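You operate a simulated robot arm through the tools that you are given. There is no shell and no other tool. Be economical: measure what you need, move in short steps, check, and stop when the job is done.

You run a simulated two-armed robot. Do the job below in one go: nothing can be reset, and whatever is moved stays where it is left.

TASK
Hold the medium sieve on the top of the belt steady with one hand and put the black small weight from the hopper table in it with the other.

It is judged by the outcome, as a careful person would: the job done as asked, and still so three seconds after it is handed in. It fails if anything else is knocked over, pushed out of place, dropped, spilled or broken.

THE ROBOT
Two 7-joint arms with two-finger parallel grippers on one trunk, on a base that drives. Base frame: it is fixed to the floor where the robot stands at the start and does not move with it; the origin is under the middle of the robot, x ahead of it, y to its left, z up. Units: mm, rad, N and s.
The left shoulder is at the start at [70, 134, 1151], the right one opposite. Places, roughly: medium sieve [3000, -1500, 500]. Payload 1.57 kg a hand.
Tool frame (each hand has its own): the origin (TCP) lies between the finger pads and is the grasp point; the fingertips stand 30 mm ahead of it; z points along the fingers, y is the line along which they close. The gripper opens to 80 mm. The fingers are 17 mm wide and 12 mm thick; the gripper's body (40 by 82 mm) begins 80 mm behind the TCP.
Orientation is told as [roll, pitch, yaw] about the base's x, y, z axes, in that order, counted from this pose: with the fingers straight down and closing along the base's y, the tool's x points along the base's -x, its y along +y and its z along -z.

THE INTERFACE
- The arms move only by the tool apply_moves. It takes "left_motion", "right_motion" or both (then of equal length, played together; a hand with none holds still); each is a list of rows, each a list of 7 numbers: the shift along the tool's x, y, z in mm, then the turn, a rotation vector about the tool's x, y, z in rad, then the finger opening in mm, from 0 to 80. In form: [[x, y, z, wx, wy, wz, gripper], ...]. A call has 1 to 20 rows; each row shifts and turns the commanded pose from where the row before left it, along the tool's axes as they then stand. Rows are played at 5 a second. More than 50 mm and 0.15 rad between two rows, or a gripper value outside its range, and nothing of the call is played. Where a pose cannot be reached the arm comes as near as it can. A force on the tool above 40 N (or 10 N above the force at the start of the call, whichever is more), or a blocked arm, ends the call early, and 0.2 s more pass. Each finger travels about 153 mm/s and halts on what it meets, pressing with about 25 N; the grip force reading is that of the motor and also rises with nothing between the fingers. The clock runs only during rows and for 0.2 s after the last one: add rows that do not move to give the fingers time. The reply holds the time, the measured pose of the TCP, the force on the tool along the base axes, the opening and the grip force, in the units named above and with some noise, with the torque about the TCP (base axes, N m) and any sound that the robot's microphone picked up.
- Cameras (640 x 400 px; columns grow to the right, rows downward): "scene" is now at [125.6, 32.4, 1372.3]; the picture's right is [0.46, -0.89, 0.00], its down [-0.51, -0.26, -0.82] and it looks along [0.73, 0.38, -0.57] (base axes); focal length 294 px, centre (320, 200). "left" rides on the left gripper at [72, 7, -122] in its tool frame; the picture's right is [-0.09, 1.00, 0.00], its down [-0.84, -0.08, -0.54] and it looks along [-0.54, -0.05, 0.84] (tool axes); focal length 238 px, centre (320, 200). "right" rides on the right gripper at [72, -7, -122] in its tool frame; the picture's right is [0.09, 1.00, 0.00], its down [-0.84, 0.08, -0.54] and it looks along [-0.54, 0.05, 0.84] (tool axes); focal length 238 px, centre (320, 200).
- snapshot(camera): a new picture of that camera. No time passes.
- slide_trunk(by): slides the trunk up (or, below 0, down) by that many mm; the arms and the scene camera ride with it, the base frame stays. It gives what a move gives, with no picture.
- steer(legs): drives the robot by 1 to 6 legs, each [ahead, left, turn to the left] in mm, mm and rad, along the robot's own axes; the way and the turn of a leg run together, so that a leg with both is an arc; at most 1500 mm and 3.142 rad a leg. The arms and the cameras ride along, it lands a little off, and it stops where it bumps. It gives what a move gives.
- pan_tilt(pan, tilt): turns the head with the scene camera to pan (to the left, within 1.501 rad either way) and tilt (down, from -0.506 to 1.204), counted from straight ahead of the robot. It gives what a move gives.
- pixel_to_xyz(camera, pixels): for up to 12 pixels [column, row] of the newest picture of that camera ("zoom" is the newest enlarged one), the place [x, y, z] in the base frame of the surface seen there, good to about 3 mm, but the place of the scene camera against the robot may be out by one fixed shift of up to 18 mm in any direction. No time passes.
- enlarge(camera, box): a new picture of the part [left, top, right, bottom] of that camera's present view, enlarged. No time passes.
- close_job(): hands the job in; it is judged then, once.

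Keep the steps short. Do not move on a guess: measure, check each grasp and each placing, and mend mistakes. In all there are 80 turns and 78 pictures (those below and enlarged ones count). Leave the grippers open and the arms clear of the work at the hand-in unless told otherwise, and finish with a single line.

The tools are called by a JSON object that holds its "fn" and its "kwargs". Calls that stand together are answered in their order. apply_moves: Moves the arms, as the interface text tells. Its arguments: {"type":"object","properties":{"left_motion":{"type":"array"},"right_motion":{"type":"array"}},"required":[]} The other tools are called the same way: slide_trunk (by) slides the trunk up or down; steer (legs) drives the base; pan_tilt (pan, tilt) turns the head that bears the scene camera; snapshot (camera) takes a picture; pixel_to_xyz (camera, pixels) gives the place of the surface under pixels of a picture; enlarge (camera, box) takes an enlarged picture of a part of a camera's view; close_job () hands the job in.

At the start:

```text
time: 0.0
left_tool_pos: [373.3, 388.3, 1146.8]
left_tool_rot: [-0.001, 0.001, -0.001]
left_force: [-0.1, -1.1, 0.1]
left_wrist_torque: [0.0, -0.01, 0.01]
left_width: 80.1
left_gripper_force: 0.1
right_tool_pos: [384.3, 64.8, 1107.5]
right_tool_rot: [-0.001, 0.0, 0.0]
right_force: [0.1, -0.4, 0.0]
right_wrist_torque: [0.02, -0.01, -0.01]
right_width: 80.1
right_gripper_force: 0.1
trunk travel left (down, up): [-725.0, 215.0]
robot x, y, heading: [1.7, 0.8, 0.001]
head pan, tilt: [0.478, 0.607]
```

scene: 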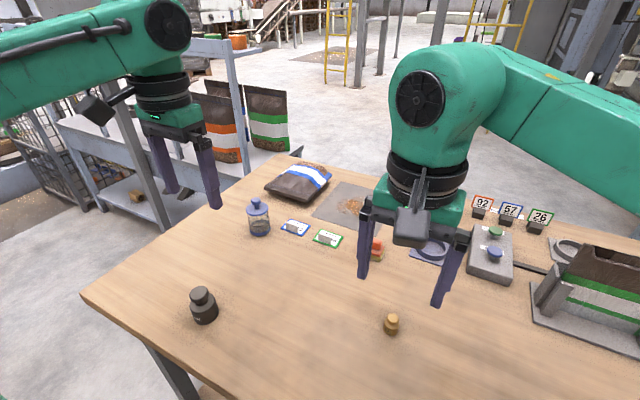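
right: 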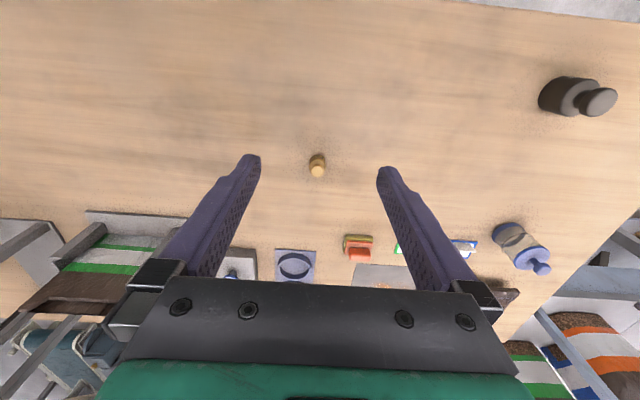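
left: 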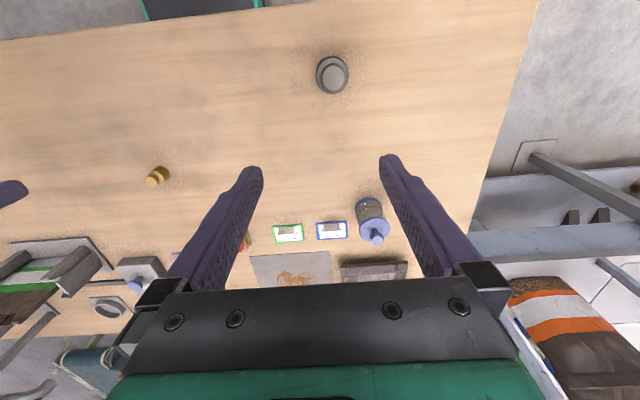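

I see a table with a dark weight at (203,305) and a brass one at (391,323). I don't know yet which table is the hopper table, so I measure some points and then look to the right.

{"fn": "pixel_to_xyz", "kwargs": {"camera": "scene", "pixels": [[203, 292], [203, 322], [391, 320], [300, 300], [85, 295], [276, 153], [600, 300], [490, 250]]}}

{"fn": "pan_tilt", "kwargs": {"pan": -0.46, "tilt": 0.3}}

{"fn": "snapshot", "kwargs": {"camera": "scene"}}

```text
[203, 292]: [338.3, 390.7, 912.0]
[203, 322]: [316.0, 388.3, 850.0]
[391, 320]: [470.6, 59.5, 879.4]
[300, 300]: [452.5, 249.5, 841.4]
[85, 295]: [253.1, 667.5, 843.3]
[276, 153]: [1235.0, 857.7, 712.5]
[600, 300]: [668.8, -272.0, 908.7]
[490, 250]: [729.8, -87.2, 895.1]
```

```text
time: 1.2
left_tool_pos: [373.7, 388.3, 1146.8]
left_tool_rot: [-0.002, 0.0, -0.002]
left_force: [0.0, -0.1, 0.0]
left_wrist_torque: [0.0, 0.01, -0.01]
left_width: 80.0
left_gripper_force: 0.0
right_tool_pos: [384.4, 64.5, 1107.7]
right_tool_rot: [-0.001, 0.001, -0.001]
right_force: [-0.8, 0.1, 0.5]
right_wrist_torque: [0.01, 0.0, -0.01]
right_width: 80.1
right_gripper_force: 0.1
trunk travel left (down, up): [-725.0, 215.0]
robot x, y, heading: [2.0, -1.9, 0.0]
head pan, tilt: [-0.461, 0.3]
```

```text
74 pictures are left
```

scene: 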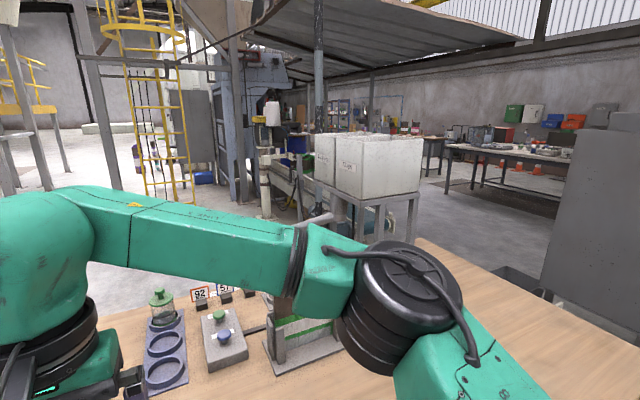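

This bench is at z≈843, so the belt is elsewhere. I enlarge the area around (300,170).

{"fn": "enlarge", "kwargs": {"camera": "scene", "box": [230, 90, 430, 215]}}

{"fn": "enlarge", "kwargs": {"camera": "scene", "box": [400, 90, 600, 215]}}

{"fn": "pixel_to_xyz", "kwargs": {"camera": "scene", "pixels": [[380, 185], [290, 200], [280, 175], [330, 160], [415, 240], [500, 150], [600, 220], [445, 150], [300, 280], [560, 300], [185, 180], [385, 225]]}}

```text
3.20 times, centred on (330, 152) of scene
```

zoom: 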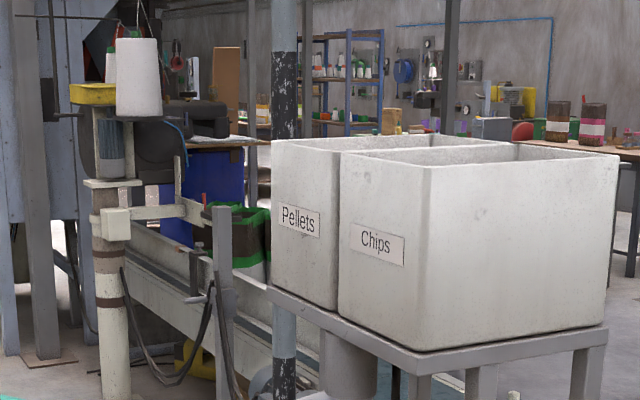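

```text
3.20 times, centred on (500, 152) of scene
```

zoom: 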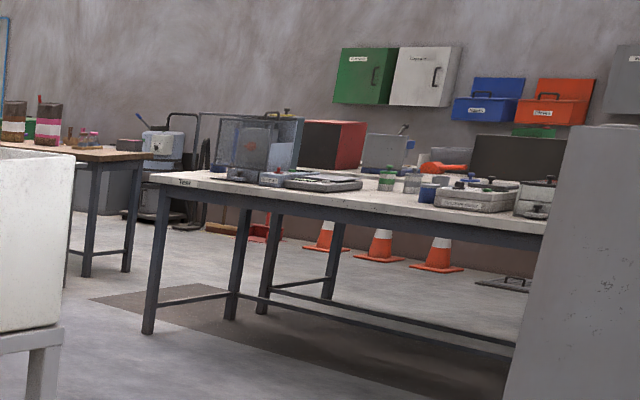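

```text
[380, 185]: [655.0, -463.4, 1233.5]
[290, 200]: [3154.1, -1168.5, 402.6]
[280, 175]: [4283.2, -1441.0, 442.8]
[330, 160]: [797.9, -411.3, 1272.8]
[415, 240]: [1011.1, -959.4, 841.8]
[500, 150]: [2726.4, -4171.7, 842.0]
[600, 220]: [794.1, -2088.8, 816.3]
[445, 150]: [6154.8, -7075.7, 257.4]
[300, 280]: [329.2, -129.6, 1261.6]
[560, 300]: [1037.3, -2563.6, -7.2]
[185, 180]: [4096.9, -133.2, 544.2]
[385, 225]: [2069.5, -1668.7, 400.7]
```

The hopper bins seem close by, on this bench's right end. I look straight right and at the bench's right end, and further left for other tables.

{"fn": "pan_tilt", "kwargs": {"pan": -1.1, "tilt": 0.5}}

{"fn": "snapshot", "kwargs": {"camera": "scene"}}

{"fn": "pan_tilt", "kwargs": {"pan": 0.1, "tilt": 0.3}}

{"fn": "snapshot", "kwargs": {"camera": "scene"}}

{"fn": "pan_tilt", "kwargs": {"pan": 1.1, "tilt": 0.4}}

{"fn": "snapshot", "kwargs": {"camera": "scene"}}

```text
time: 2.3
left_tool_pos: [373.3, 388.5, 1147.0]
left_tool_rot: [-0.001, 0.0, -0.002]
left_force: [-0.1, 0.0, 0.0]
left_wrist_torque: [-0.01, 0.0, 0.0]
left_width: 80.2
left_gripper_force: 0.0
right_tool_pos: [384.7, 63.8, 1108.0]
right_tool_rot: [0.0, 0.0, -0.002]
right_force: [0.7, -0.3, 0.3]
right_wrist_torque: [0.0, 0.03, -0.02]
right_width: 80.2
right_gripper_force: 0.1
trunk travel left (down, up): [-725.0, 215.0]
robot x, y, heading: [-2.8, -0.7, -0.0]
head pan, tilt: [-1.1, 0.499]
```

```text
71 pictures are left
```

scene: 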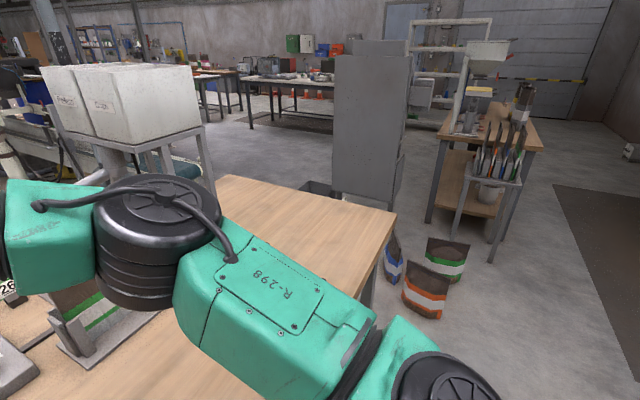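

```text
time: 3.7
left_tool_pos: [374.6, 388.6, 1146.7]
left_tool_rot: [-0.002, -0.002, 0.0]
left_force: [1.0, 0.3, 0.6]
left_wrist_torque: [0.06, -0.01, 0.0]
left_width: 79.9
left_gripper_force: 0.1
right_tool_pos: [384.4, 65.0, 1109.3]
right_tool_rot: [0.0, 0.001, 0.001]
right_force: [-0.4, 0.6, 0.2]
right_wrist_torque: [0.0, 0.03, -0.02]
right_width: 79.8
right_gripper_force: 0.1
trunk travel left (down, up): [-725.0, 215.0]
robot x, y, heading: [-0.5, -0.2, 0.003]
head pan, tilt: [0.099, 0.3]
```

```text
70 pictures are left
```

scene: 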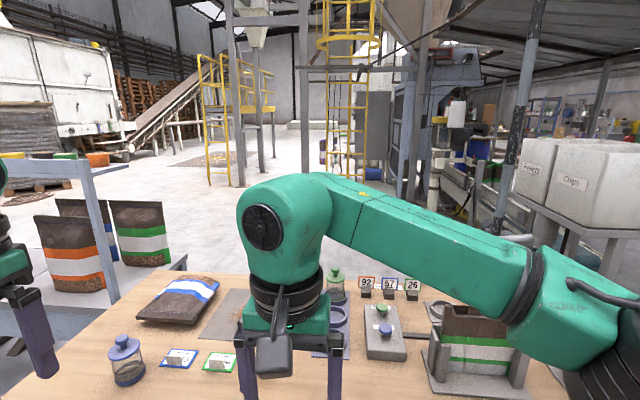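

```text
time: 4.9
left_tool_pos: [374.1, 389.4, 1147.1]
left_tool_rot: [-0.002, 0.0, -0.002]
left_force: [-0.4, 0.3, 0.8]
left_wrist_torque: [0.01, 0.0, 0.01]
left_width: 80.0
left_gripper_force: 0.1
right_tool_pos: [385.2, 65.2, 1108.5]
right_tool_rot: [0.0, 0.001, 0.001]
right_force: [0.2, 0.1, -0.4]
right_wrist_torque: [0.02, -0.01, 0.01]
right_width: 79.9
right_gripper_force: 0.0
trunk travel left (down, up): [-725.0, 215.0]
robot x, y, heading: [-1.9, 1.1, 0.0]
head pan, tilt: [1.1, 0.4]
```

```text
69 pictures are left
```

scene: 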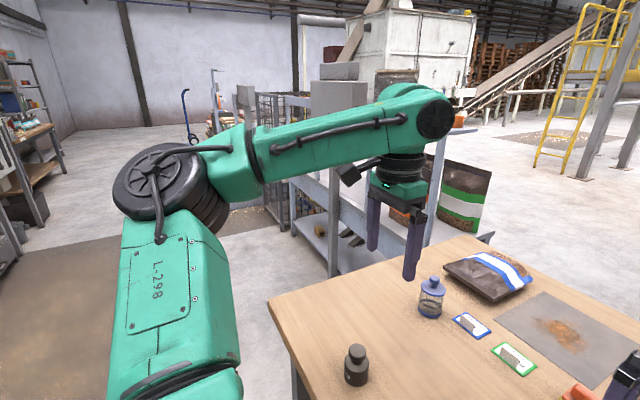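

The belt line is beyond the bench, to the right. I raise the trunk for a better view and look again to the right to plan the way around.

{"fn": "slide_trunk", "kwargs": {"by": 210}}

{"fn": "pan_tilt", "kwargs": {"pan": -0.75, "tilt": 0.45}}

{"fn": "snapshot", "kwargs": {"camera": "scene"}}

```text
time: 7.2
left_tool_pos: [373.5, 388.5, 1356.3]
left_tool_rot: [-0.003, -0.001, -0.001]
left_force: [0.4, 0.1, 0.0]
left_wrist_torque: [0.01, 0.02, 0.04]
left_width: 79.7
left_gripper_force: 0.0
right_tool_pos: [383.6, 65.3, 1318.0]
right_tool_rot: [0.0, 0.001, 0.001]
right_force: [0.3, 1.6, 0.1]
right_wrist_torque: [0.01, 0.0, 0.02]
right_width: 80.2
right_gripper_force: 0.0
trunk travel left (down, up): [-935.0, 5.0]
robot x, y, heading: [-1.8, 2.7, 0.001]
head pan, tilt: [1.1, 0.4]
```

```text
time: 9.0
left_tool_pos: [373.0, 387.7, 1357.2]
left_tool_rot: [-0.002, -0.002, -0.001]
left_force: [0.1, -0.5, 0.7]
left_wrist_torque: [-0.01, -0.03, 0.02]
left_width: 80.2
left_gripper_force: 0.0
right_tool_pos: [383.9, 64.8, 1318.6]
right_tool_rot: [0.002, 0.0, -0.001]
right_force: [0.0, 0.1, 0.7]
right_wrist_torque: [-0.01, -0.01, 0.0]
right_width: 80.1
right_gripper_force: 0.1
trunk travel left (down, up): [-935.0, 5.0]
robot x, y, heading: [1.0, -0.7, 0.002]
head pan, tilt: [-0.75, 0.45]
```

```text
68 pictures are left
```

scene: 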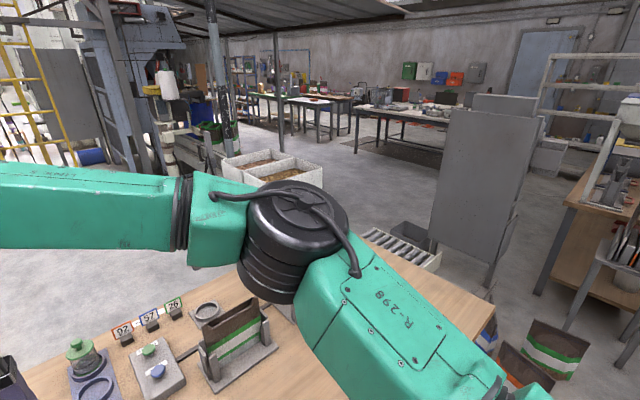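

Now I measure the bench corner, the cabinet, the bins and the floor in between.

{"fn": "pixel_to_xyz", "kwargs": {"camera": "scene", "pixels": [[493, 320], [365, 240], [430, 250], [485, 285], [270, 160], [315, 175], [360, 200], [410, 180], [300, 125], [395, 105], [170, 140], [225, 130]]}}

{"fn": "enlarge", "kwargs": {"camera": "scene", "box": [140, 70, 340, 195]}}

```text
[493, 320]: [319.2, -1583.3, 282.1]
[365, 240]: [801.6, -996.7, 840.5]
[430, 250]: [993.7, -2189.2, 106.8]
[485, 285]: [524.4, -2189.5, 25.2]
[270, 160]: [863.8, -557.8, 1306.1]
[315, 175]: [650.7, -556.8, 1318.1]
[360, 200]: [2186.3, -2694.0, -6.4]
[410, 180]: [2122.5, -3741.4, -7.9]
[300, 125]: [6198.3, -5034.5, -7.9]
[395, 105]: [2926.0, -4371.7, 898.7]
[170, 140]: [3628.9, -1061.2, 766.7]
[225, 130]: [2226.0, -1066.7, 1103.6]
```

```text
3.20 times, centred on (240, 132) of scene
```

zoom: 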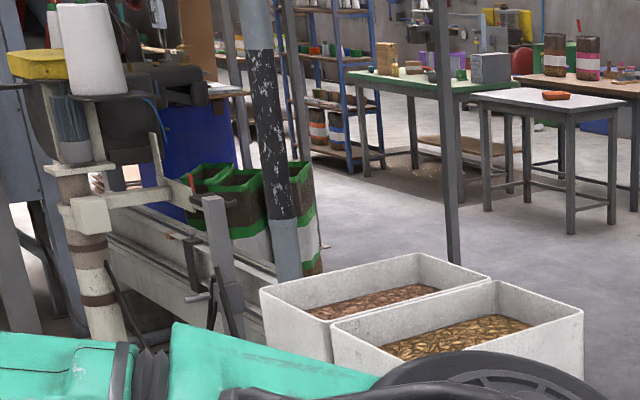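

The bins at the bench's back right make this bench a likely hopper table, but I want to rule out another one near the belt. First a close look at the weights on this bench, then I back off and go right for a view of the belt.

{"fn": "pan_tilt", "kwargs": {"pan": 0.5, "tilt": 0.8}}

{"fn": "snapshot", "kwargs": {"camera": "scene"}}

{"fn": "steer", "kwargs": {"legs": [[-400, 0, 0], [0, -1500, 0]]}}

{"fn": "pan_tilt", "kwargs": {"pan": 0.0, "tilt": 0.35}}

{"fn": "snapshot", "kwargs": {"camera": "scene"}}

```text
time: 10.4
left_tool_pos: [373.7, 388.9, 1356.9]
left_tool_rot: [-0.001, 0.0, -0.001]
left_force: [-0.3, -0.2, -0.3]
left_wrist_torque: [0.02, 0.02, 0.03]
left_width: 79.5
left_gripper_force: 0.0
right_tool_pos: [383.4, 64.9, 1317.6]
right_tool_rot: [-0.001, 0.001, 0.0]
right_force: [-0.6, -0.9, -0.2]
right_wrist_torque: [0.03, -0.01, -0.02]
right_width: 80.0
right_gripper_force: 0.1
trunk travel left (down, up): [-935.0, 5.0]
robot x, y, heading: [-3.5, 1.2, -0.001]
head pan, tilt: [0.499, 0.799]
```

```text
66 pictures are left
```

scene: 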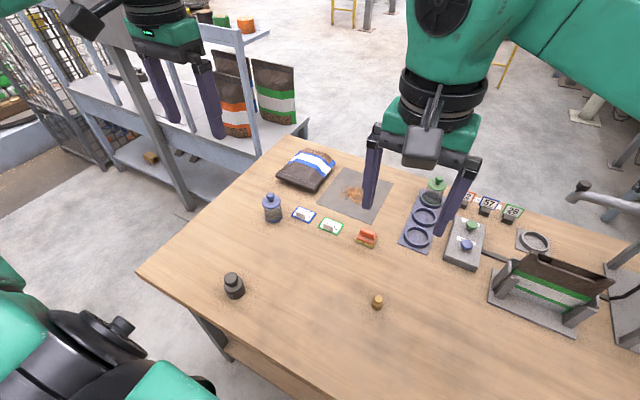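

```text
time: 19.8
left_tool_pos: [-25.8, -1094.8, 1357.1]
left_tool_rot: [-0.001, 0.0, -0.021]
left_force: [-0.7, -0.4, -0.4]
left_wrist_torque: [-0.01, 0.04, 0.01]
left_width: 80.3
left_gripper_force: 0.0
right_tool_pos: [-21.8, -1418.6, 1317.6]
right_tool_rot: [-0.003, 0.001, -0.021]
right_force: [-0.3, -0.2, 0.6]
right_wrist_torque: [-0.01, 0.04, 0.03]
right_width: 80.1
right_gripper_force: 0.1
trunk travel left (down, up): [-935.0, 5.0]
robot x, y, heading: [-408.4, -1475.0, -0.02]
head pan, tilt: [0.499, 0.799]
```

```text
time: 20.8
left_tool_pos: [-26.1, -1095.8, 1357.2]
left_tool_rot: [0.0, -0.001, -0.021]
left_force: [-0.2, 0.2, -0.2]
left_wrist_torque: [0.02, -0.01, -0.01]
left_width: 80.2
left_gripper_force: 0.1
right_tool_pos: [-22.7, -1418.6, 1318.1]
right_tool_rot: [0.001, 0.0, -0.018]
right_force: [0.7, 0.2, -0.5]
right_wrist_torque: [-0.01, 0.02, -0.02]
right_width: 79.9
right_gripper_force: 0.1
trunk travel left (down, up): [-935.0, 5.0]
robot x, y, heading: [-407.6, -1480.1, -0.017]
head pan, tilt: [0.0, 0.351]
```

```text
65 pictures are left
```

scene: 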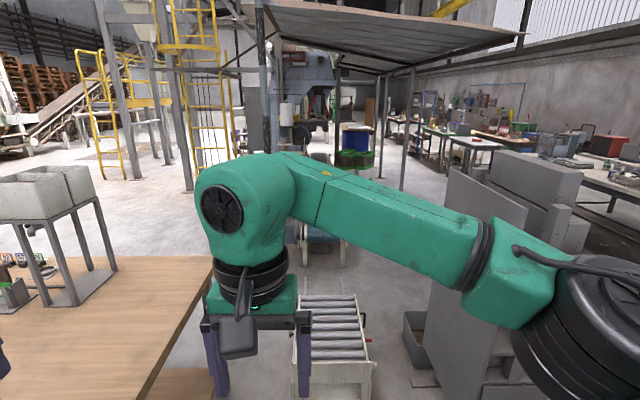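

The bins ("Pellets", "Chips") stand on this bench, so it is the hopper table. Enlarging the belt end near (325,225) and measuring the obstacles.

{"fn": "enlarge", "kwargs": {"camera": "scene", "box": [240, 100, 420, 250]}}

{"fn": "pixel_to_xyz", "kwargs": {"camera": "scene", "pixels": [[210, 260], [330, 240], [350, 262], [330, 300], [330, 370], [370, 370], [408, 345], [430, 300], [355, 160], [345, 265], [180, 330], [450, 190]]}}

```text
2.67 times, centred on (330, 175) of scene
```

zoom: 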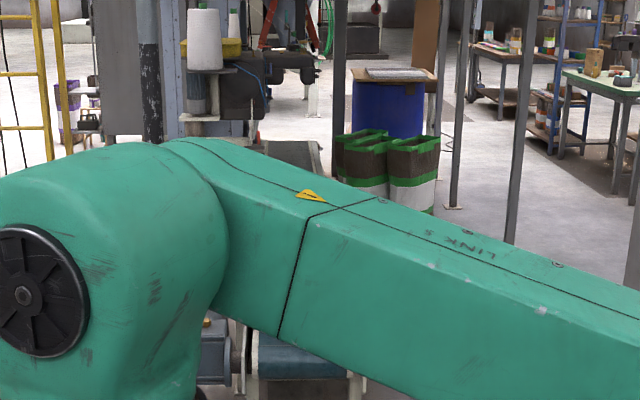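

```text
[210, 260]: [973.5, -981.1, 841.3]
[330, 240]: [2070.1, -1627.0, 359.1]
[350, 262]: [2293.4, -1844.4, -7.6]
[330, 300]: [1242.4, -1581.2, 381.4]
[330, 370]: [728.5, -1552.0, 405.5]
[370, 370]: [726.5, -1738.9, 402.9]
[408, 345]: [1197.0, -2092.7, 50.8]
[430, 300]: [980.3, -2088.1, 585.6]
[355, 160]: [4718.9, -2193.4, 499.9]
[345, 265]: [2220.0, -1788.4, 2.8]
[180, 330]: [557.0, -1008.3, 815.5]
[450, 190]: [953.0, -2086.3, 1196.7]
```

The belt starts at x≈2050; a roller conveyor (x 720–1300, y −1430…−1740) and cabinet (y≈−2090) are in the way. I look further right for a free way.

{"fn": "pan_tilt", "kwargs": {"pan": -0.8, "tilt": 0.4}}

{"fn": "snapshot", "kwargs": {"camera": "scene"}}

{"fn": "pan_tilt", "kwargs": {"pan": -1.4, "tilt": 0.4}}

{"fn": "snapshot", "kwargs": {"camera": "scene"}}

{"fn": "pixel_to_xyz", "kwargs": {"camera": "scene", "pixels": [[50, 250], [100, 250], [150, 250], [200, 250], [250, 250], [320, 250], [400, 250], [100, 180], [200, 180], [300, 180], [150, 320], [300, 320]]}}

```text
time: 21.9
left_tool_pos: [-26.1, -1095.2, 1357.3]
left_tool_rot: [-0.002, -0.001, -0.02]
left_force: [-0.5, 0.0, 0.4]
left_wrist_torque: [-0.05, -0.02, 0.02]
left_width: 80.0
left_gripper_force: 0.1
right_tool_pos: [-22.6, -1420.4, 1317.4]
right_tool_rot: [-0.001, 0.0, -0.018]
right_force: [-0.1, 0.4, 0.8]
right_wrist_torque: [-0.05, 0.0, 0.01]
right_width: 79.8
right_gripper_force: 0.0
trunk travel left (down, up): [-935.0, 5.0]
robot x, y, heading: [-406.5, -1476.3, -0.023]
head pan, tilt: [-0.799, 0.4]
```

```text
63 pictures are left
```

scene: 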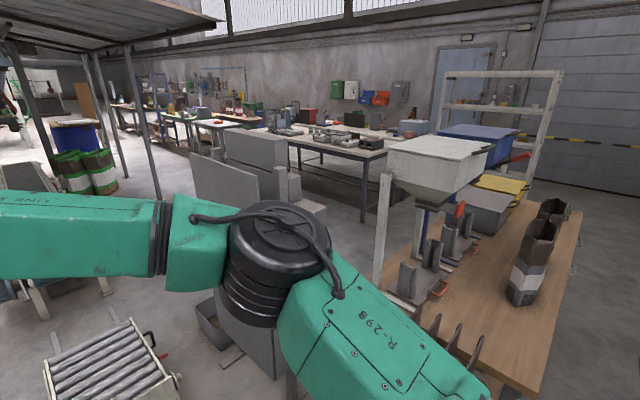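

```text
time: 22.9
left_tool_pos: [-26.6, -1095.3, 1356.4]
left_tool_rot: [-0.003, 0.0, -0.022]
left_force: [0.5, 0.2, -0.5]
left_wrist_torque: [0.05, 0.02, 0.01]
left_width: 80.1
left_gripper_force: 0.1
right_tool_pos: [-21.6, -1419.3, 1318.2]
right_tool_rot: [0.0, -0.001, -0.02]
right_force: [-0.6, 1.0, 0.7]
right_wrist_torque: [0.0, -0.02, -0.02]
right_width: 80.3
right_gripper_force: 0.1
trunk travel left (down, up): [-935.0, 5.0]
robot x, y, heading: [-407.6, -1481.6, -0.02]
head pan, tilt: [-1.4, 0.4]
```

```text
62 pictures are left
```

scene: 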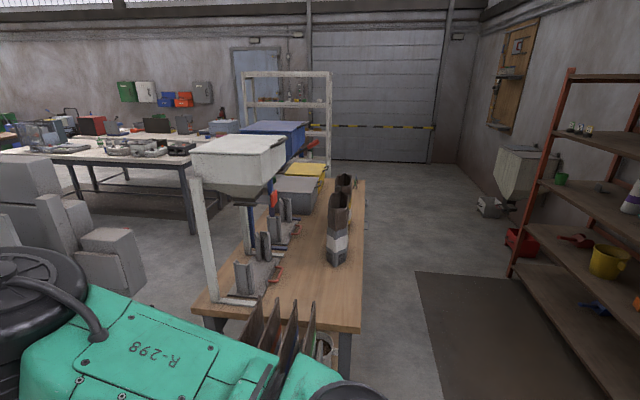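

```text
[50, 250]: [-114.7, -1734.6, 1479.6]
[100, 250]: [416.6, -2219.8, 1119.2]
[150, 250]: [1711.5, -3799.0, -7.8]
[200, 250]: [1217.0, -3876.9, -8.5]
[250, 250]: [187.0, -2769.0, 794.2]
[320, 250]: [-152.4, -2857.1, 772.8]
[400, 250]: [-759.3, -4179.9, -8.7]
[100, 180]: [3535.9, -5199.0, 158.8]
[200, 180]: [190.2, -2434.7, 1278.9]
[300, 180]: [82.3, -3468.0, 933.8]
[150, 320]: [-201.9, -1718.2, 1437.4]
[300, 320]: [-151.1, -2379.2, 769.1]
```

There is another table with a hopper on it, at about (0,−2800). I enlarge it to check for weights.

{"fn": "enlarge", "kwargs": {"camera": "scene", "box": [180, 130, 380, 370]}}

{"fn": "enlarge", "kwargs": {"camera": "scene", "box": [0, 90, 200, 215]}}

```text
1.67 times, centred on (280, 250) of scene
```

zoom: 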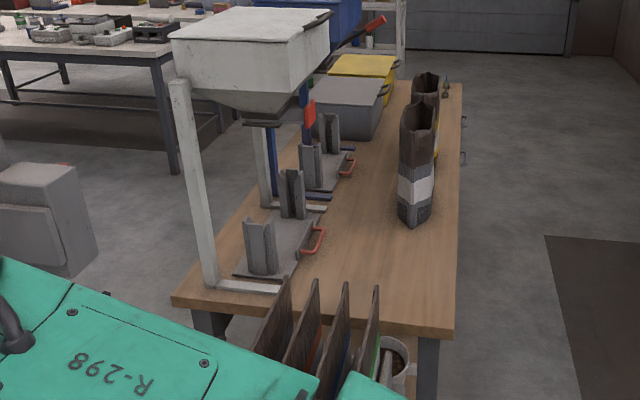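

```text
3.20 times, centred on (100, 152) of scene
```

zoom: 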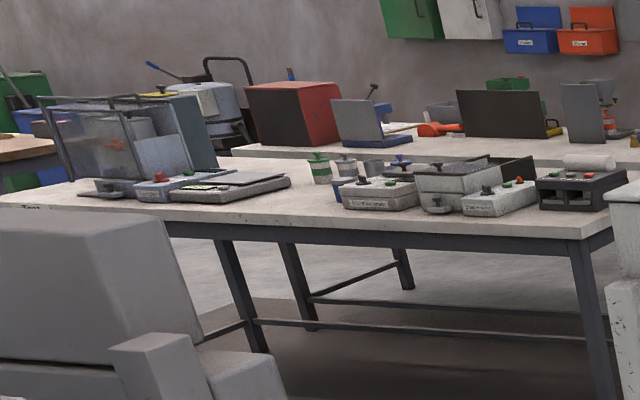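

A small dark thing sits on that table's far right corner, near (319,183) in the view. I enlarge it more.

{"fn": "enlarge", "kwargs": {"camera": "scene", "box": [280, 160, 380, 222]}}

{"fn": "pixel_to_xyz", "kwargs": {"camera": "scene", "pixels": [[361, 184], [362, 190], [350, 190], [365, 185]]}}

```text
6.40 times, centred on (330, 191) of scene
```

zoom: 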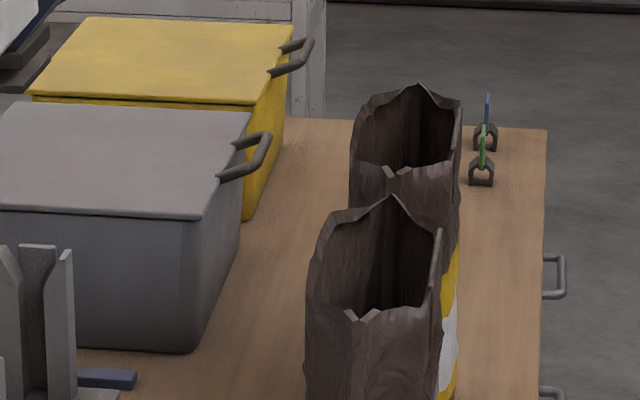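

```text
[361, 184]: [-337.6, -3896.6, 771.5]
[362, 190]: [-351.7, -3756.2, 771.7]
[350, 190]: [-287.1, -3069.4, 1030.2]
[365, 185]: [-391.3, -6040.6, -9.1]
```

No weights seen there. I measure the gaps around this second table and the white rack.

{"fn": "pixel_to_xyz", "kwargs": {"camera": "scene", "pixels": [[205, 312], [360, 325], [364, 181], [245, 80], [330, 80], [328, 150], [190, 225], [130, 285], [143, 270], [60, 195], [25, 175], [195, 165]]}}

{"fn": "pan_tilt", "kwargs": {"pan": 1.2, "tilt": 0.35}}

{"fn": "snapshot", "kwargs": {"camera": "scene"}}

{"fn": "pixel_to_xyz", "kwargs": {"camera": "scene", "pixels": [[60, 250], [120, 250], [200, 250], [300, 250], [400, 250], [500, 250], [580, 250], [100, 180], [200, 180], [300, 180], [400, 180], [500, 180]]}}

```text
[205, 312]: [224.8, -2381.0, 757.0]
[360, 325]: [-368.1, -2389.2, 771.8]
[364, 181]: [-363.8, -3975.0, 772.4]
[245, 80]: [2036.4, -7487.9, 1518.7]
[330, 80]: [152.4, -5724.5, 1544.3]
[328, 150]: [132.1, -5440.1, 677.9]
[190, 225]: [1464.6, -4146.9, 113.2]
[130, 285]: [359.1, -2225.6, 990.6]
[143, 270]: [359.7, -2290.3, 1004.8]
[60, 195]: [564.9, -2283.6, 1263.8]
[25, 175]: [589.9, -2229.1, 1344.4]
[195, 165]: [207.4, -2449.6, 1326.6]
```

```text
time: 25.2
left_tool_pos: [-26.2, -1095.4, 1356.5]
left_tool_rot: [-0.002, 0.0, -0.021]
left_force: [0.0, -0.2, -0.2]
left_wrist_torque: [0.02, -0.02, 0.01]
left_width: 80.1
left_gripper_force: 0.0
right_tool_pos: [-23.2, -1419.0, 1318.1]
right_tool_rot: [0.001, 0.0, -0.019]
right_force: [-0.6, 0.4, -0.5]
right_wrist_torque: [-0.04, 0.01, 0.0]
right_width: 79.9
right_gripper_force: 0.2
trunk travel left (down, up): [-935.0, 5.0]
robot x, y, heading: [-405.7, -1479.2, -0.02]
head pan, tilt: [1.201, 0.351]
```

```text
58 pictures are left
```

scene: 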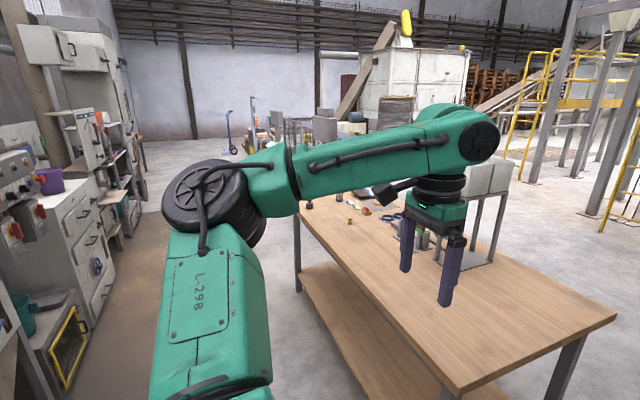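

```text
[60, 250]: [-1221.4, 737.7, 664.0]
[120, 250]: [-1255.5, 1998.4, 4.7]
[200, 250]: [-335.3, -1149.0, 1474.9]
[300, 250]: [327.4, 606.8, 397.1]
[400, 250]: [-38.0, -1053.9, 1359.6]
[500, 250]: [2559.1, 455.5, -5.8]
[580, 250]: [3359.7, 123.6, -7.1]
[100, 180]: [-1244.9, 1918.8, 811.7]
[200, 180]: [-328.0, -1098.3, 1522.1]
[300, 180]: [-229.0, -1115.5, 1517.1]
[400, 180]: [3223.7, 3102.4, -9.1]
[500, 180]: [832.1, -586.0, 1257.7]
```

The start table holds the weights I've seen, but I check table 2 from its front side before deciding: back off and drive right to about (−850,−2700).

{"fn": "steer", "kwargs": {"legs": [[-420, 0, 0], [0, -1100, 0]]}}

{"fn": "pan_tilt", "kwargs": {"pan": -0.1, "tilt": 0.55}}

{"fn": "snapshot", "kwargs": {"camera": "scene"}}

{"fn": "pan_tilt", "kwargs": {"pan": -1.0, "tilt": 0.45}}

{"fn": "snapshot", "kwargs": {"camera": "scene"}}

```text
time: 33.0
left_tool_pos: [-460.5, -2174.3, 1356.5]
left_tool_rot: [-0.002, 0.0, -0.013]
left_force: [-0.4, 0.9, -0.3]
left_wrist_torque: [-0.03, -0.04, 0.05]
left_width: 79.8
left_gripper_force: 0.1
right_tool_pos: [-455.4, -2497.3, 1316.7]
right_tool_rot: [-0.001, 0.001, -0.013]
right_force: [1.1, -0.5, 0.3]
right_wrist_torque: [-0.02, -0.02, 0.01]
right_width: 79.8
right_gripper_force: 0.0
trunk travel left (down, up): [-935.0, 5.0]
robot x, y, heading: [-838.6, -2557.6, -0.015]
head pan, tilt: [1.201, 0.351]
```

```text
time: 34.4
left_tool_pos: [-461.0, -2174.5, 1357.7]
left_tool_rot: [-0.003, 0.0, -0.015]
left_force: [-0.3, -0.3, -0.3]
left_wrist_torque: [0.02, -0.01, 0.01]
left_width: 80.0
left_gripper_force: 0.1
right_tool_pos: [-455.6, -2498.4, 1318.1]
right_tool_rot: [-0.001, 0.001, -0.012]
right_force: [-0.5, 0.8, 0.4]
right_wrist_torque: [0.0, 0.03, -0.01]
right_width: 80.0
right_gripper_force: 0.1
trunk travel left (down, up): [-935.0, 5.0]
robot x, y, heading: [-841.7, -2560.0, -0.013]
head pan, tilt: [-0.099, 0.55]
```

```text
57 pictures are left
```

scene: 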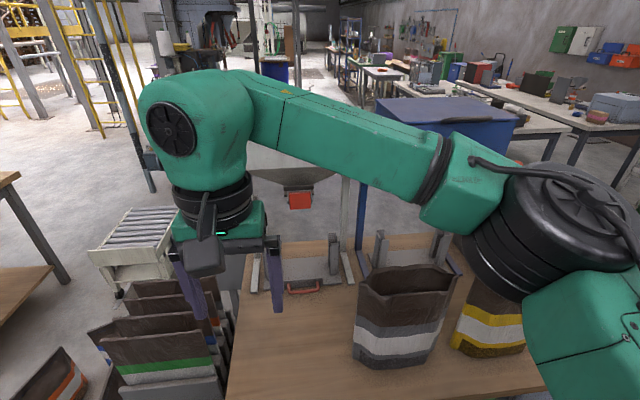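

```text
time: 35.6
left_tool_pos: [-461.1, -2173.7, 1357.1]
left_tool_rot: [-0.003, 0.0, -0.013]
left_force: [1.0, 0.5, -0.6]
left_wrist_torque: [-0.04, 0.02, -0.01]
left_width: 80.1
left_gripper_force: 0.0
right_tool_pos: [-455.3, -2498.8, 1317.6]
right_tool_rot: [-0.001, 0.0, -0.011]
right_force: [-0.4, -0.1, 0.1]
right_wrist_torque: [0.01, -0.01, 0.03]
right_width: 80.0
right_gripper_force: 0.1
trunk travel left (down, up): [-935.0, 5.0]
robot x, y, heading: [-840.6, -2556.5, -0.015]
head pan, tilt: [-1.0, 0.45]
```

```text
56 pictures are left
```

scene: 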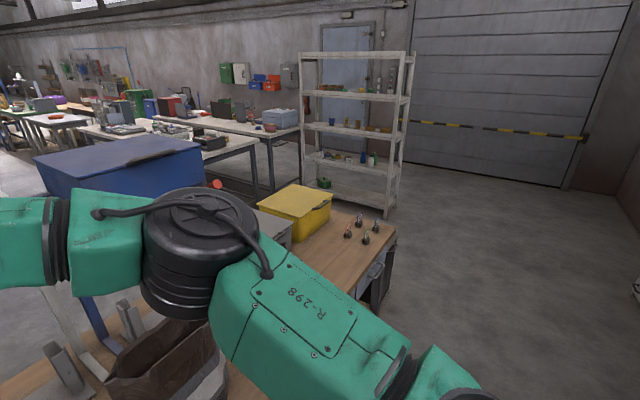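

No weight on table 2. The black weight on the start bench (with the bins) is the one. I measure the gap beyond table 2 for later.

{"fn": "pixel_to_xyz", "kwargs": {"camera": "scene", "pixels": [[388, 216], [302, 180], [395, 232], [270, 190], [258, 160], [230, 180], [400, 260], [450, 250]]}}

{"fn": "steer", "kwargs": {"legs": [[0, 1300, 0], [0, 1330, 0]]}}

{"fn": "pan_tilt", "kwargs": {"pan": 0.4, "tilt": 0.6}}

{"fn": "snapshot", "kwargs": {"camera": "scene"}}

```text
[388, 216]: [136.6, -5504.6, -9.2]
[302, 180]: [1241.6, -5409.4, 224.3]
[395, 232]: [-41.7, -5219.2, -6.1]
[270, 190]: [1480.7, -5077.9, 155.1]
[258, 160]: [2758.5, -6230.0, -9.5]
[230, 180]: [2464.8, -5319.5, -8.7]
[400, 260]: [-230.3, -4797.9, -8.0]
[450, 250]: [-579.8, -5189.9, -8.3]
```

```text
time: 48.5
left_tool_pos: [-398.9, 447.5, 1356.8]
left_tool_rot: [-0.001, -0.001, -0.047]
left_force: [0.3, -0.5, -0.1]
left_wrist_torque: [-0.01, 0.0, -0.04]
left_width: 80.1
left_gripper_force: 0.1
right_tool_pos: [-403.8, 123.7, 1317.3]
right_tool_rot: [0.001, 0.001, -0.046]
right_force: [-0.5, -0.3, 0.4]
right_wrist_torque: [0.0, -0.03, -0.02]
right_width: 80.1
right_gripper_force: 0.2
trunk travel left (down, up): [-935.0, 5.0]
robot x, y, heading: [-789.6, 74.8, -0.046]
head pan, tilt: [-1.0, 0.45]
```

```text
time: 50.0
left_tool_pos: [-401.0, 448.2, 1356.8]
left_tool_rot: [-0.001, -0.001, -0.048]
left_force: [-0.4, 0.5, 0.2]
left_wrist_torque: [-0.02, 0.01, 0.05]
left_width: 80.0
left_gripper_force: 0.0
right_tool_pos: [-404.1, 123.8, 1316.9]
right_tool_rot: [0.0, 0.001, -0.047]
right_force: [-1.1, 1.0, -0.1]
right_wrist_torque: [0.0, 0.02, 0.0]
right_width: 80.0
right_gripper_force: 0.0
trunk travel left (down, up): [-935.0, 5.0]
robot x, y, heading: [-793.6, 75.4, -0.045]
head pan, tilt: [0.4, 0.6]
```

```text
55 pictures are left
```

scene: 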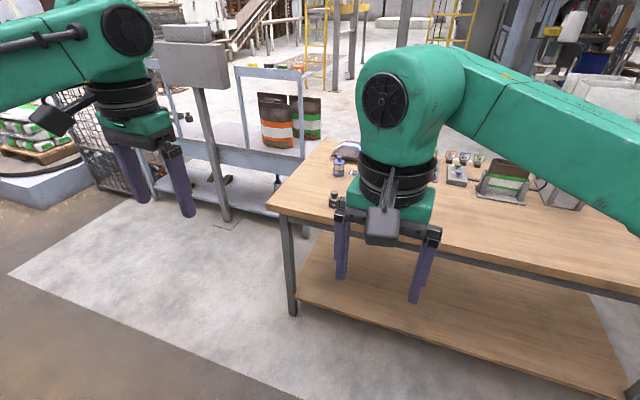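

I go back to the bench: turn straight and drive ahead to about (−50, 0), so that the left hand is above the black weight.

{"fn": "steer", "kwargs": {"legs": [[0, 0, 0.046], [735, -75, 0]]}}

{"fn": "slide_trunk", "kwargs": {"by": -210}}

{"fn": "snapshot", "kwargs": {"camera": "left"}}

{"fn": "pixel_to_xyz", "kwargs": {"camera": "left", "pixels": [[320, 100], [330, 75], [320, 120], [320, 60], [300, 200]]}}

```text
time: 54.4
left_tool_pos: [315.6, 372.7, 1356.8]
left_tool_rot: [-0.002, -0.002, -0.024]
left_force: [0.2, 0.3, -0.6]
left_wrist_torque: [0.0, 0.01, -0.02]
left_width: 80.1
left_gripper_force: 0.0
right_tool_pos: [318.4, 49.0, 1318.0]
right_tool_rot: [-0.001, -0.003, -0.024]
right_force: [-0.1, -0.2, 0.0]
right_wrist_torque: [-0.06, -0.04, 0.01]
right_width: 80.0
right_gripper_force: 0.1
trunk travel left (down, up): [-935.0, 5.0]
robot x, y, heading: [-65.8, -8.4, -0.025]
head pan, tilt: [0.4, 0.6]
```

```text
time: 56.6
left_tool_pos: [317.1, 371.0, 1147.4]
left_tool_rot: [-0.001, 0.001, -0.025]
left_force: [-0.4, -1.0, 1.1]
left_wrist_torque: [-0.02, 0.02, -0.01]
left_width: 80.1
left_gripper_force: 0.0
right_tool_pos: [320.9, 47.6, 1107.6]
right_tool_rot: [0.001, 0.001, -0.022]
right_force: [0.1, 0.1, 0.1]
right_wrist_torque: [0.02, 0.02, 0.01]
right_width: 79.9
right_gripper_force: 0.1
trunk travel left (down, up): [-725.0, 215.0]
robot x, y, heading: [-66.2, -9.6, -0.02]
head pan, tilt: [0.4, 0.6]
```

```text
54 pictures are left
```

left: 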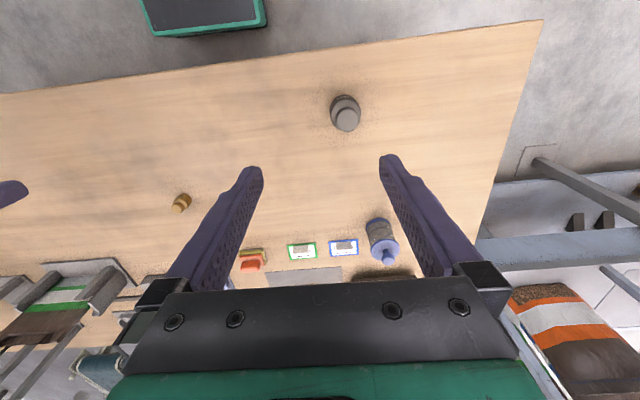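

```text
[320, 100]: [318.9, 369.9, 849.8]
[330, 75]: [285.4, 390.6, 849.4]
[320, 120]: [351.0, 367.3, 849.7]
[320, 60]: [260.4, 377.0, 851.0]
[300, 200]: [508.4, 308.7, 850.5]
```

The weight is at (346,113) in the left view. I enlarge it and measure.

{"fn": "enlarge", "kwargs": {"camera": "left", "box": [304, 80, 384, 145]}}

{"fn": "pixel_to_xyz", "kwargs": {"camera": "left", "pixels": [[347, 118], [344, 100], [334, 108], [359, 108], [346, 125], [338, 118], [356, 118]]}}

```text
6.15 times, centred on (344, 112) of left
```

zoom: 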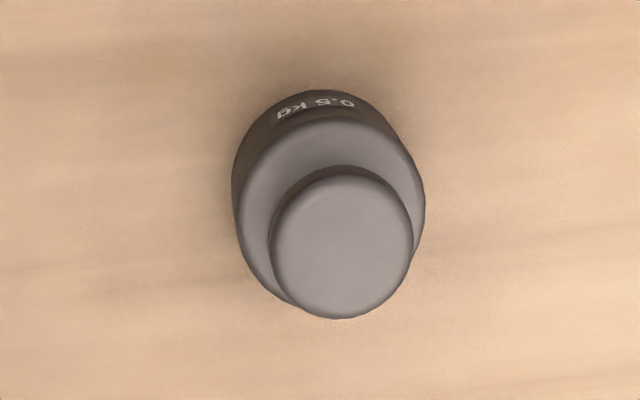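

```text
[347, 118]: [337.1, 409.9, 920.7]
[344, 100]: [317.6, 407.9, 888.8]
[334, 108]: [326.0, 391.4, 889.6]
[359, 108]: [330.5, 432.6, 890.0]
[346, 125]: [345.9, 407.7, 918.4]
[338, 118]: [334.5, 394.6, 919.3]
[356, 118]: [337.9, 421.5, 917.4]
```

A 0.5 kg weight: axis at about (335,410), shoulder z≈889, top z≈920, table 848. I bring the left hand above it with the fingers open, still above the knob.

{"fn": "apply_moves", "kwargs": {"left_motion": [[-17, 39, 0, 0, 0, 0, 80], [0, 0, 45, 0, 0, 0, 80], [0, 0, 45, 0, 0, 0, 80], [0, 0, 45, 0, 0, 0, 80], [0, 0, 45, 0, 0, 0, 80], [0, 0, 0, 0, 0, 0, 80]]}}

{"fn": "snapshot", "kwargs": {"camera": "left"}}

{"fn": "pixel_to_xyz", "kwargs": {"camera": "left", "pixels": [[320, 150], [320, 180], [320, 200], [300, 180], [340, 180], [290, 160], [350, 160]]}}

```text
time: 58.0
left_tool_pos: [336.5, 407.4, 966.6]
left_tool_rot: [-0.001, 0.0, -0.026]
left_force: [0.6, 0.5, 0.2]
left_wrist_torque: [0.0, 0.02, 0.02]
left_width: 79.7
left_gripper_force: 0.0
right_tool_pos: [318.5, 46.9, 1108.3]
right_tool_rot: [0.0, 0.001, -0.024]
right_force: [-0.6, -0.3, -0.1]
right_wrist_torque: [-0.02, 0.0, -0.02]
right_width: 80.1
right_gripper_force: 0.0
trunk travel left (down, up): [-725.0, 215.0]
robot x, y, heading: [-64.7, -9.1, -0.022]
head pan, tilt: [0.4, 0.6]
```

```text
52 pictures are left
```

left: 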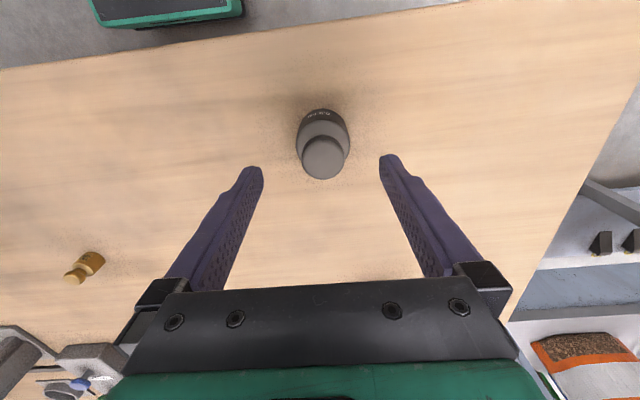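

```text
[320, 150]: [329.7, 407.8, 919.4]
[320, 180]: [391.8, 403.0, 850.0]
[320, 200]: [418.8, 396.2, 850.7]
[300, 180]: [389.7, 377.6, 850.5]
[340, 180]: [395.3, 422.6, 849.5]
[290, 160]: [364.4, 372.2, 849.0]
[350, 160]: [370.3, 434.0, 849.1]
```

The knob's centre is at (323,158), about (337,410), well centred. I descend 82 mm around the body and close.

{"fn": "apply_moves", "kwargs": {"left_motion": [[0, 2, 42, 0, 0, 0, 80], [0, 0, 40, 0, 0, 0, 80], [0, 0, 0, 0, 0, 0, 80], [0, 0, 0, 0, 0, 0, 60], [0, 0, 0, 0, 0, 0, 50], [0, 0, 0, 0, 0, 0, 40], [0, 0, 0, 0, 0, 0, 30], [0, 0, 0, 0, 0, 0, 30], [0, 0, 0, 0, 0, 0, 30]]}}

{"fn": "snapshot", "kwargs": {"camera": "left"}}

```text
time: 60.0
left_tool_pos: [336.7, 409.9, 885.0]
left_tool_rot: [-0.002, 0.001, -0.024]
left_force: [0.2, -0.8, -0.3]
left_wrist_torque: [-0.02, -0.04, -0.04]
left_width: 47.2
left_gripper_force: 24.9
right_tool_pos: [318.9, 47.4, 1108.2]
right_tool_rot: [0.0, 0.002, -0.023]
right_force: [-0.1, -1.3, 0.3]
right_wrist_torque: [-0.03, 0.03, 0.0]
right_width: 80.0
right_gripper_force: 0.1
trunk travel left (down, up): [-725.0, 215.0]
robot x, y, heading: [-62.4, -7.8, -0.025]
head pan, tilt: [0.4, 0.6]
```

```text
51 pictures are left
```

left: 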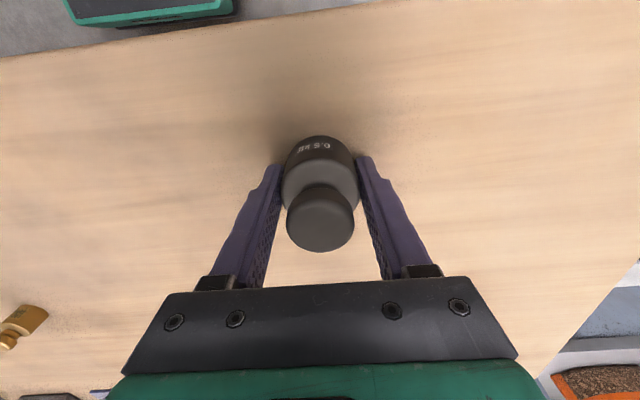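

Gripped at 47.2 mm with 25 N. Lift straight up.

{"fn": "apply_moves", "kwargs": {"left_motion": [[0, 0, -20, 0, 0, 0, 30], [0, 0, -45, 0, 0, 0, 30], [0, 0, -45, 0, 0, 0, 30], [0, 0, -45, 0, 0, 0, 30], [0, 0, -45, 0, 0, 0, 30], [0, 0, -40, 0, 0, 0, 30], [0, 0, 0, 0, 0, 0, 30]]}}

{"fn": "snapshot", "kwargs": {"camera": "left"}}

```text
time: 61.8
left_tool_pos: [327.3, 410.3, 1091.7]
left_tool_rot: [-0.001, 0.103, -0.024]
left_force: [0.4, -0.2, -4.8]
left_wrist_torque: [0.04, -0.03, 0.02]
left_width: 47.3
left_gripper_force: 25.0
right_tool_pos: [317.5, 47.5, 1109.3]
right_tool_rot: [0.001, -0.003, -0.023]
right_force: [-0.3, -0.3, 0.6]
right_wrist_torque: [0.0, -0.03, -0.02]
right_width: 79.8
right_gripper_force: 0.0
trunk travel left (down, up): [-725.0, 215.0]
robot x, y, heading: [-66.1, -11.1, -0.024]
head pan, tilt: [0.4, 0.6]
stopped in row 7 (left hand): the arm was blocked; the commanded pose is now the measured one
```

```text
50 pictures are left
```

left: 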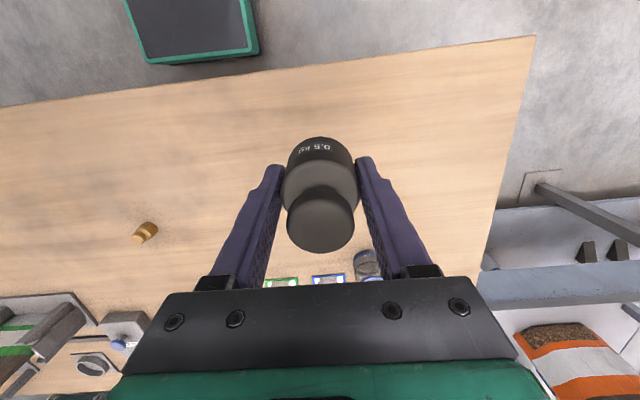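

The weight is held (−4.8 N). The arm reached its limit and tilted by 0.1 rad; I lower it a bit and level it, raise the trunk, and back off.

{"fn": "apply_moves", "kwargs": {"left_motion": [[0, 0, 20, 0, -0.05, 0, 30], [0, 0, 30, 0, -0.053, 0, 30], [0, 0, 0, 0, 0, 0, 30]]}}

{"fn": "slide_trunk", "kwargs": {"by": 200}}

{"fn": "steer", "kwargs": {"legs": [[-790, 0, 0.024], [0, -1480, 0], [0, -1480, 0], [0, -1350, 0]]}}

{"fn": "pan_tilt", "kwargs": {"pan": 0.0, "tilt": 0.4}}

{"fn": "snapshot", "kwargs": {"camera": "scene"}}

```text
time: 62.6
left_tool_pos: [328.1, 409.7, 1042.2]
left_tool_rot: [-0.001, 0.003, -0.025]
left_force: [0.6, -0.7, -5.4]
left_wrist_torque: [0.01, -0.02, 0.02]
left_width: 47.3
left_gripper_force: 24.6
right_tool_pos: [321.6, 47.8, 1107.9]
right_tool_rot: [0.0, 0.0, -0.022]
right_force: [0.1, 1.3, 0.9]
right_wrist_torque: [0.01, 0.0, -0.01]
right_width: 80.3
right_gripper_force: 0.0
trunk travel left (down, up): [-725.0, 215.0]
robot x, y, heading: [-64.0, -8.6, -0.025]
head pan, tilt: [0.4, 0.6]
```

```text
time: 64.8
left_tool_pos: [327.8, 411.6, 1241.0]
left_tool_rot: [-0.002, 0.0, -0.024]
left_force: [0.1, 0.2, -5.7]
left_wrist_torque: [0.01, 0.0, -0.01]
left_width: 47.3
left_gripper_force: 25.0
right_tool_pos: [321.2, 48.9, 1306.9]
right_tool_rot: [-0.002, 0.001, -0.021]
right_force: [-0.2, 0.6, 0.2]
right_wrist_torque: [0.03, 0.01, -0.02]
right_width: 79.8
right_gripper_force: 0.2
trunk travel left (down, up): [-925.0, 15.0]
robot x, y, heading: [-61.1, -8.8, -0.025]
head pan, tilt: [0.4, 0.6]
```

```text
time: 69.3
left_tool_pos: [-506.4, 430.0, 1241.8]
left_tool_rot: [-0.004, 0.003, -0.009]
left_force: [-0.3, -0.8, -4.8]
left_wrist_torque: [-0.03, -0.01, 0.0]
left_width: 46.7
left_gripper_force: 25.7
right_tool_pos: [-506.0, 66.9, 1308.5]
right_tool_rot: [0.0, -0.002, -0.007]
right_force: [0.5, 0.5, -0.1]
right_wrist_torque: [0.02, -0.01, 0.0]
right_width: 79.9
right_gripper_force: 0.0
trunk travel left (down, up): [-925.0, 15.0]
robot x, y, heading: [-889.4, 4.6, -0.005]
head pan, tilt: [0.4, 0.6]
stopped in leg 1: the robot was blocked; the commanded pose is now the measured one
```

```text
time: 70.2
left_tool_pos: [-506.8, 431.1, 1243.0]
left_tool_rot: [-0.003, 0.0, -0.008]
left_force: [-0.5, -0.9, -4.7]
left_wrist_torque: [-0.01, 0.0, -0.01]
left_width: 47.0
left_gripper_force: 25.0
right_tool_pos: [-507.7, 68.3, 1308.2]
right_tool_rot: [0.001, -0.001, -0.008]
right_force: [-0.4, -0.5, 0.4]
right_wrist_torque: [0.02, 0.02, 0.02]
right_width: 80.1
right_gripper_force: 0.0
trunk travel left (down, up): [-925.0, 15.0]
robot x, y, heading: [-889.8, 9.5, -0.003]
head pan, tilt: [0.0, 0.4]
```

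```text
49 pictures are left
```

scene: 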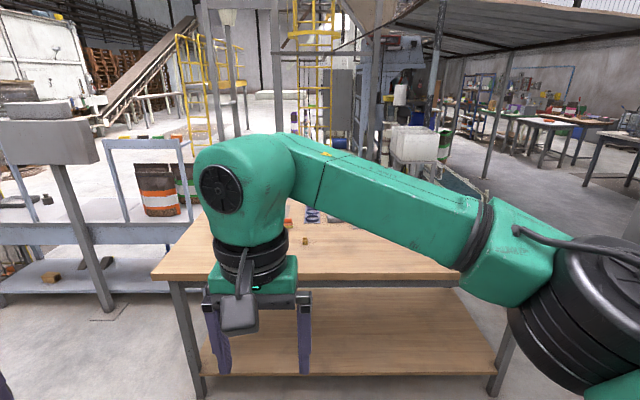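

The base touched something behind it at x≈−889 (the shelves at x≈−1220). I move ahead 80 mm and then drive right.

{"fn": "steer", "kwargs": {"legs": [[80, 0, 0], [0, -1480, 0]]}}

{"fn": "pan_tilt", "kwargs": {"pan": 1.5, "tilt": 0.5}}

{"fn": "snapshot", "kwargs": {"camera": "scene"}}

```text
time: 78.1
left_tool_pos: [-444.3, -1044.1, 1242.1]
left_tool_rot: [-0.003, 0.003, -0.035]
left_force: [-0.6, 0.6, -5.3]
left_wrist_torque: [-0.03, 0.01, 0.01]
left_width: 47.0
left_gripper_force: 24.9
right_tool_pos: [-454.8, -1406.1, 1307.8]
right_tool_rot: [-0.002, -0.001, -0.033]
right_force: [0.1, 0.0, -0.1]
right_wrist_torque: [0.0, -0.01, -0.01]
right_width: 80.2
right_gripper_force: 0.1
trunk travel left (down, up): [-925.0, 15.0]
robot x, y, heading: [-843.0, -1462.1, -0.036]
head pan, tilt: [0.0, 0.4]
```

```text
time: 79.7
left_tool_pos: [-444.2, -1045.4, 1241.3]
left_tool_rot: [-0.003, 0.002, -0.035]
left_force: [-0.1, -0.3, -4.5]
left_wrist_torque: [-0.01, -0.02, 0.0]
left_width: 47.3
left_gripper_force: 25.1
right_tool_pos: [-454.2, -1405.8, 1308.3]
right_tool_rot: [0.0, 0.001, -0.032]
right_force: [0.5, -0.6, -0.5]
right_wrist_torque: [0.01, 0.01, 0.03]
right_width: 79.9
right_gripper_force: 0.1
trunk travel left (down, up): [-925.0, 15.0]
robot x, y, heading: [-836.9, -1455.3, -0.028]
head pan, tilt: [1.499, 0.499]
```

```text
48 pictures are left
```

scene: 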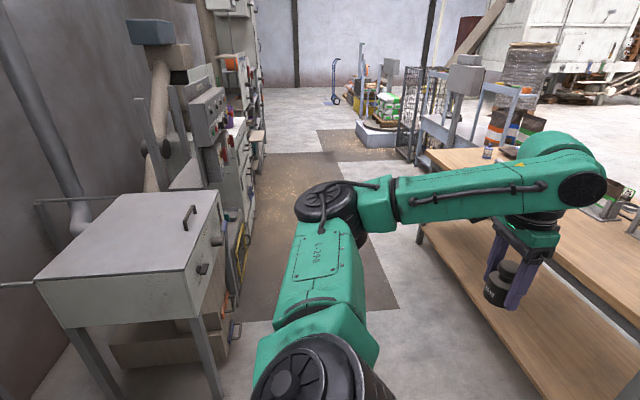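

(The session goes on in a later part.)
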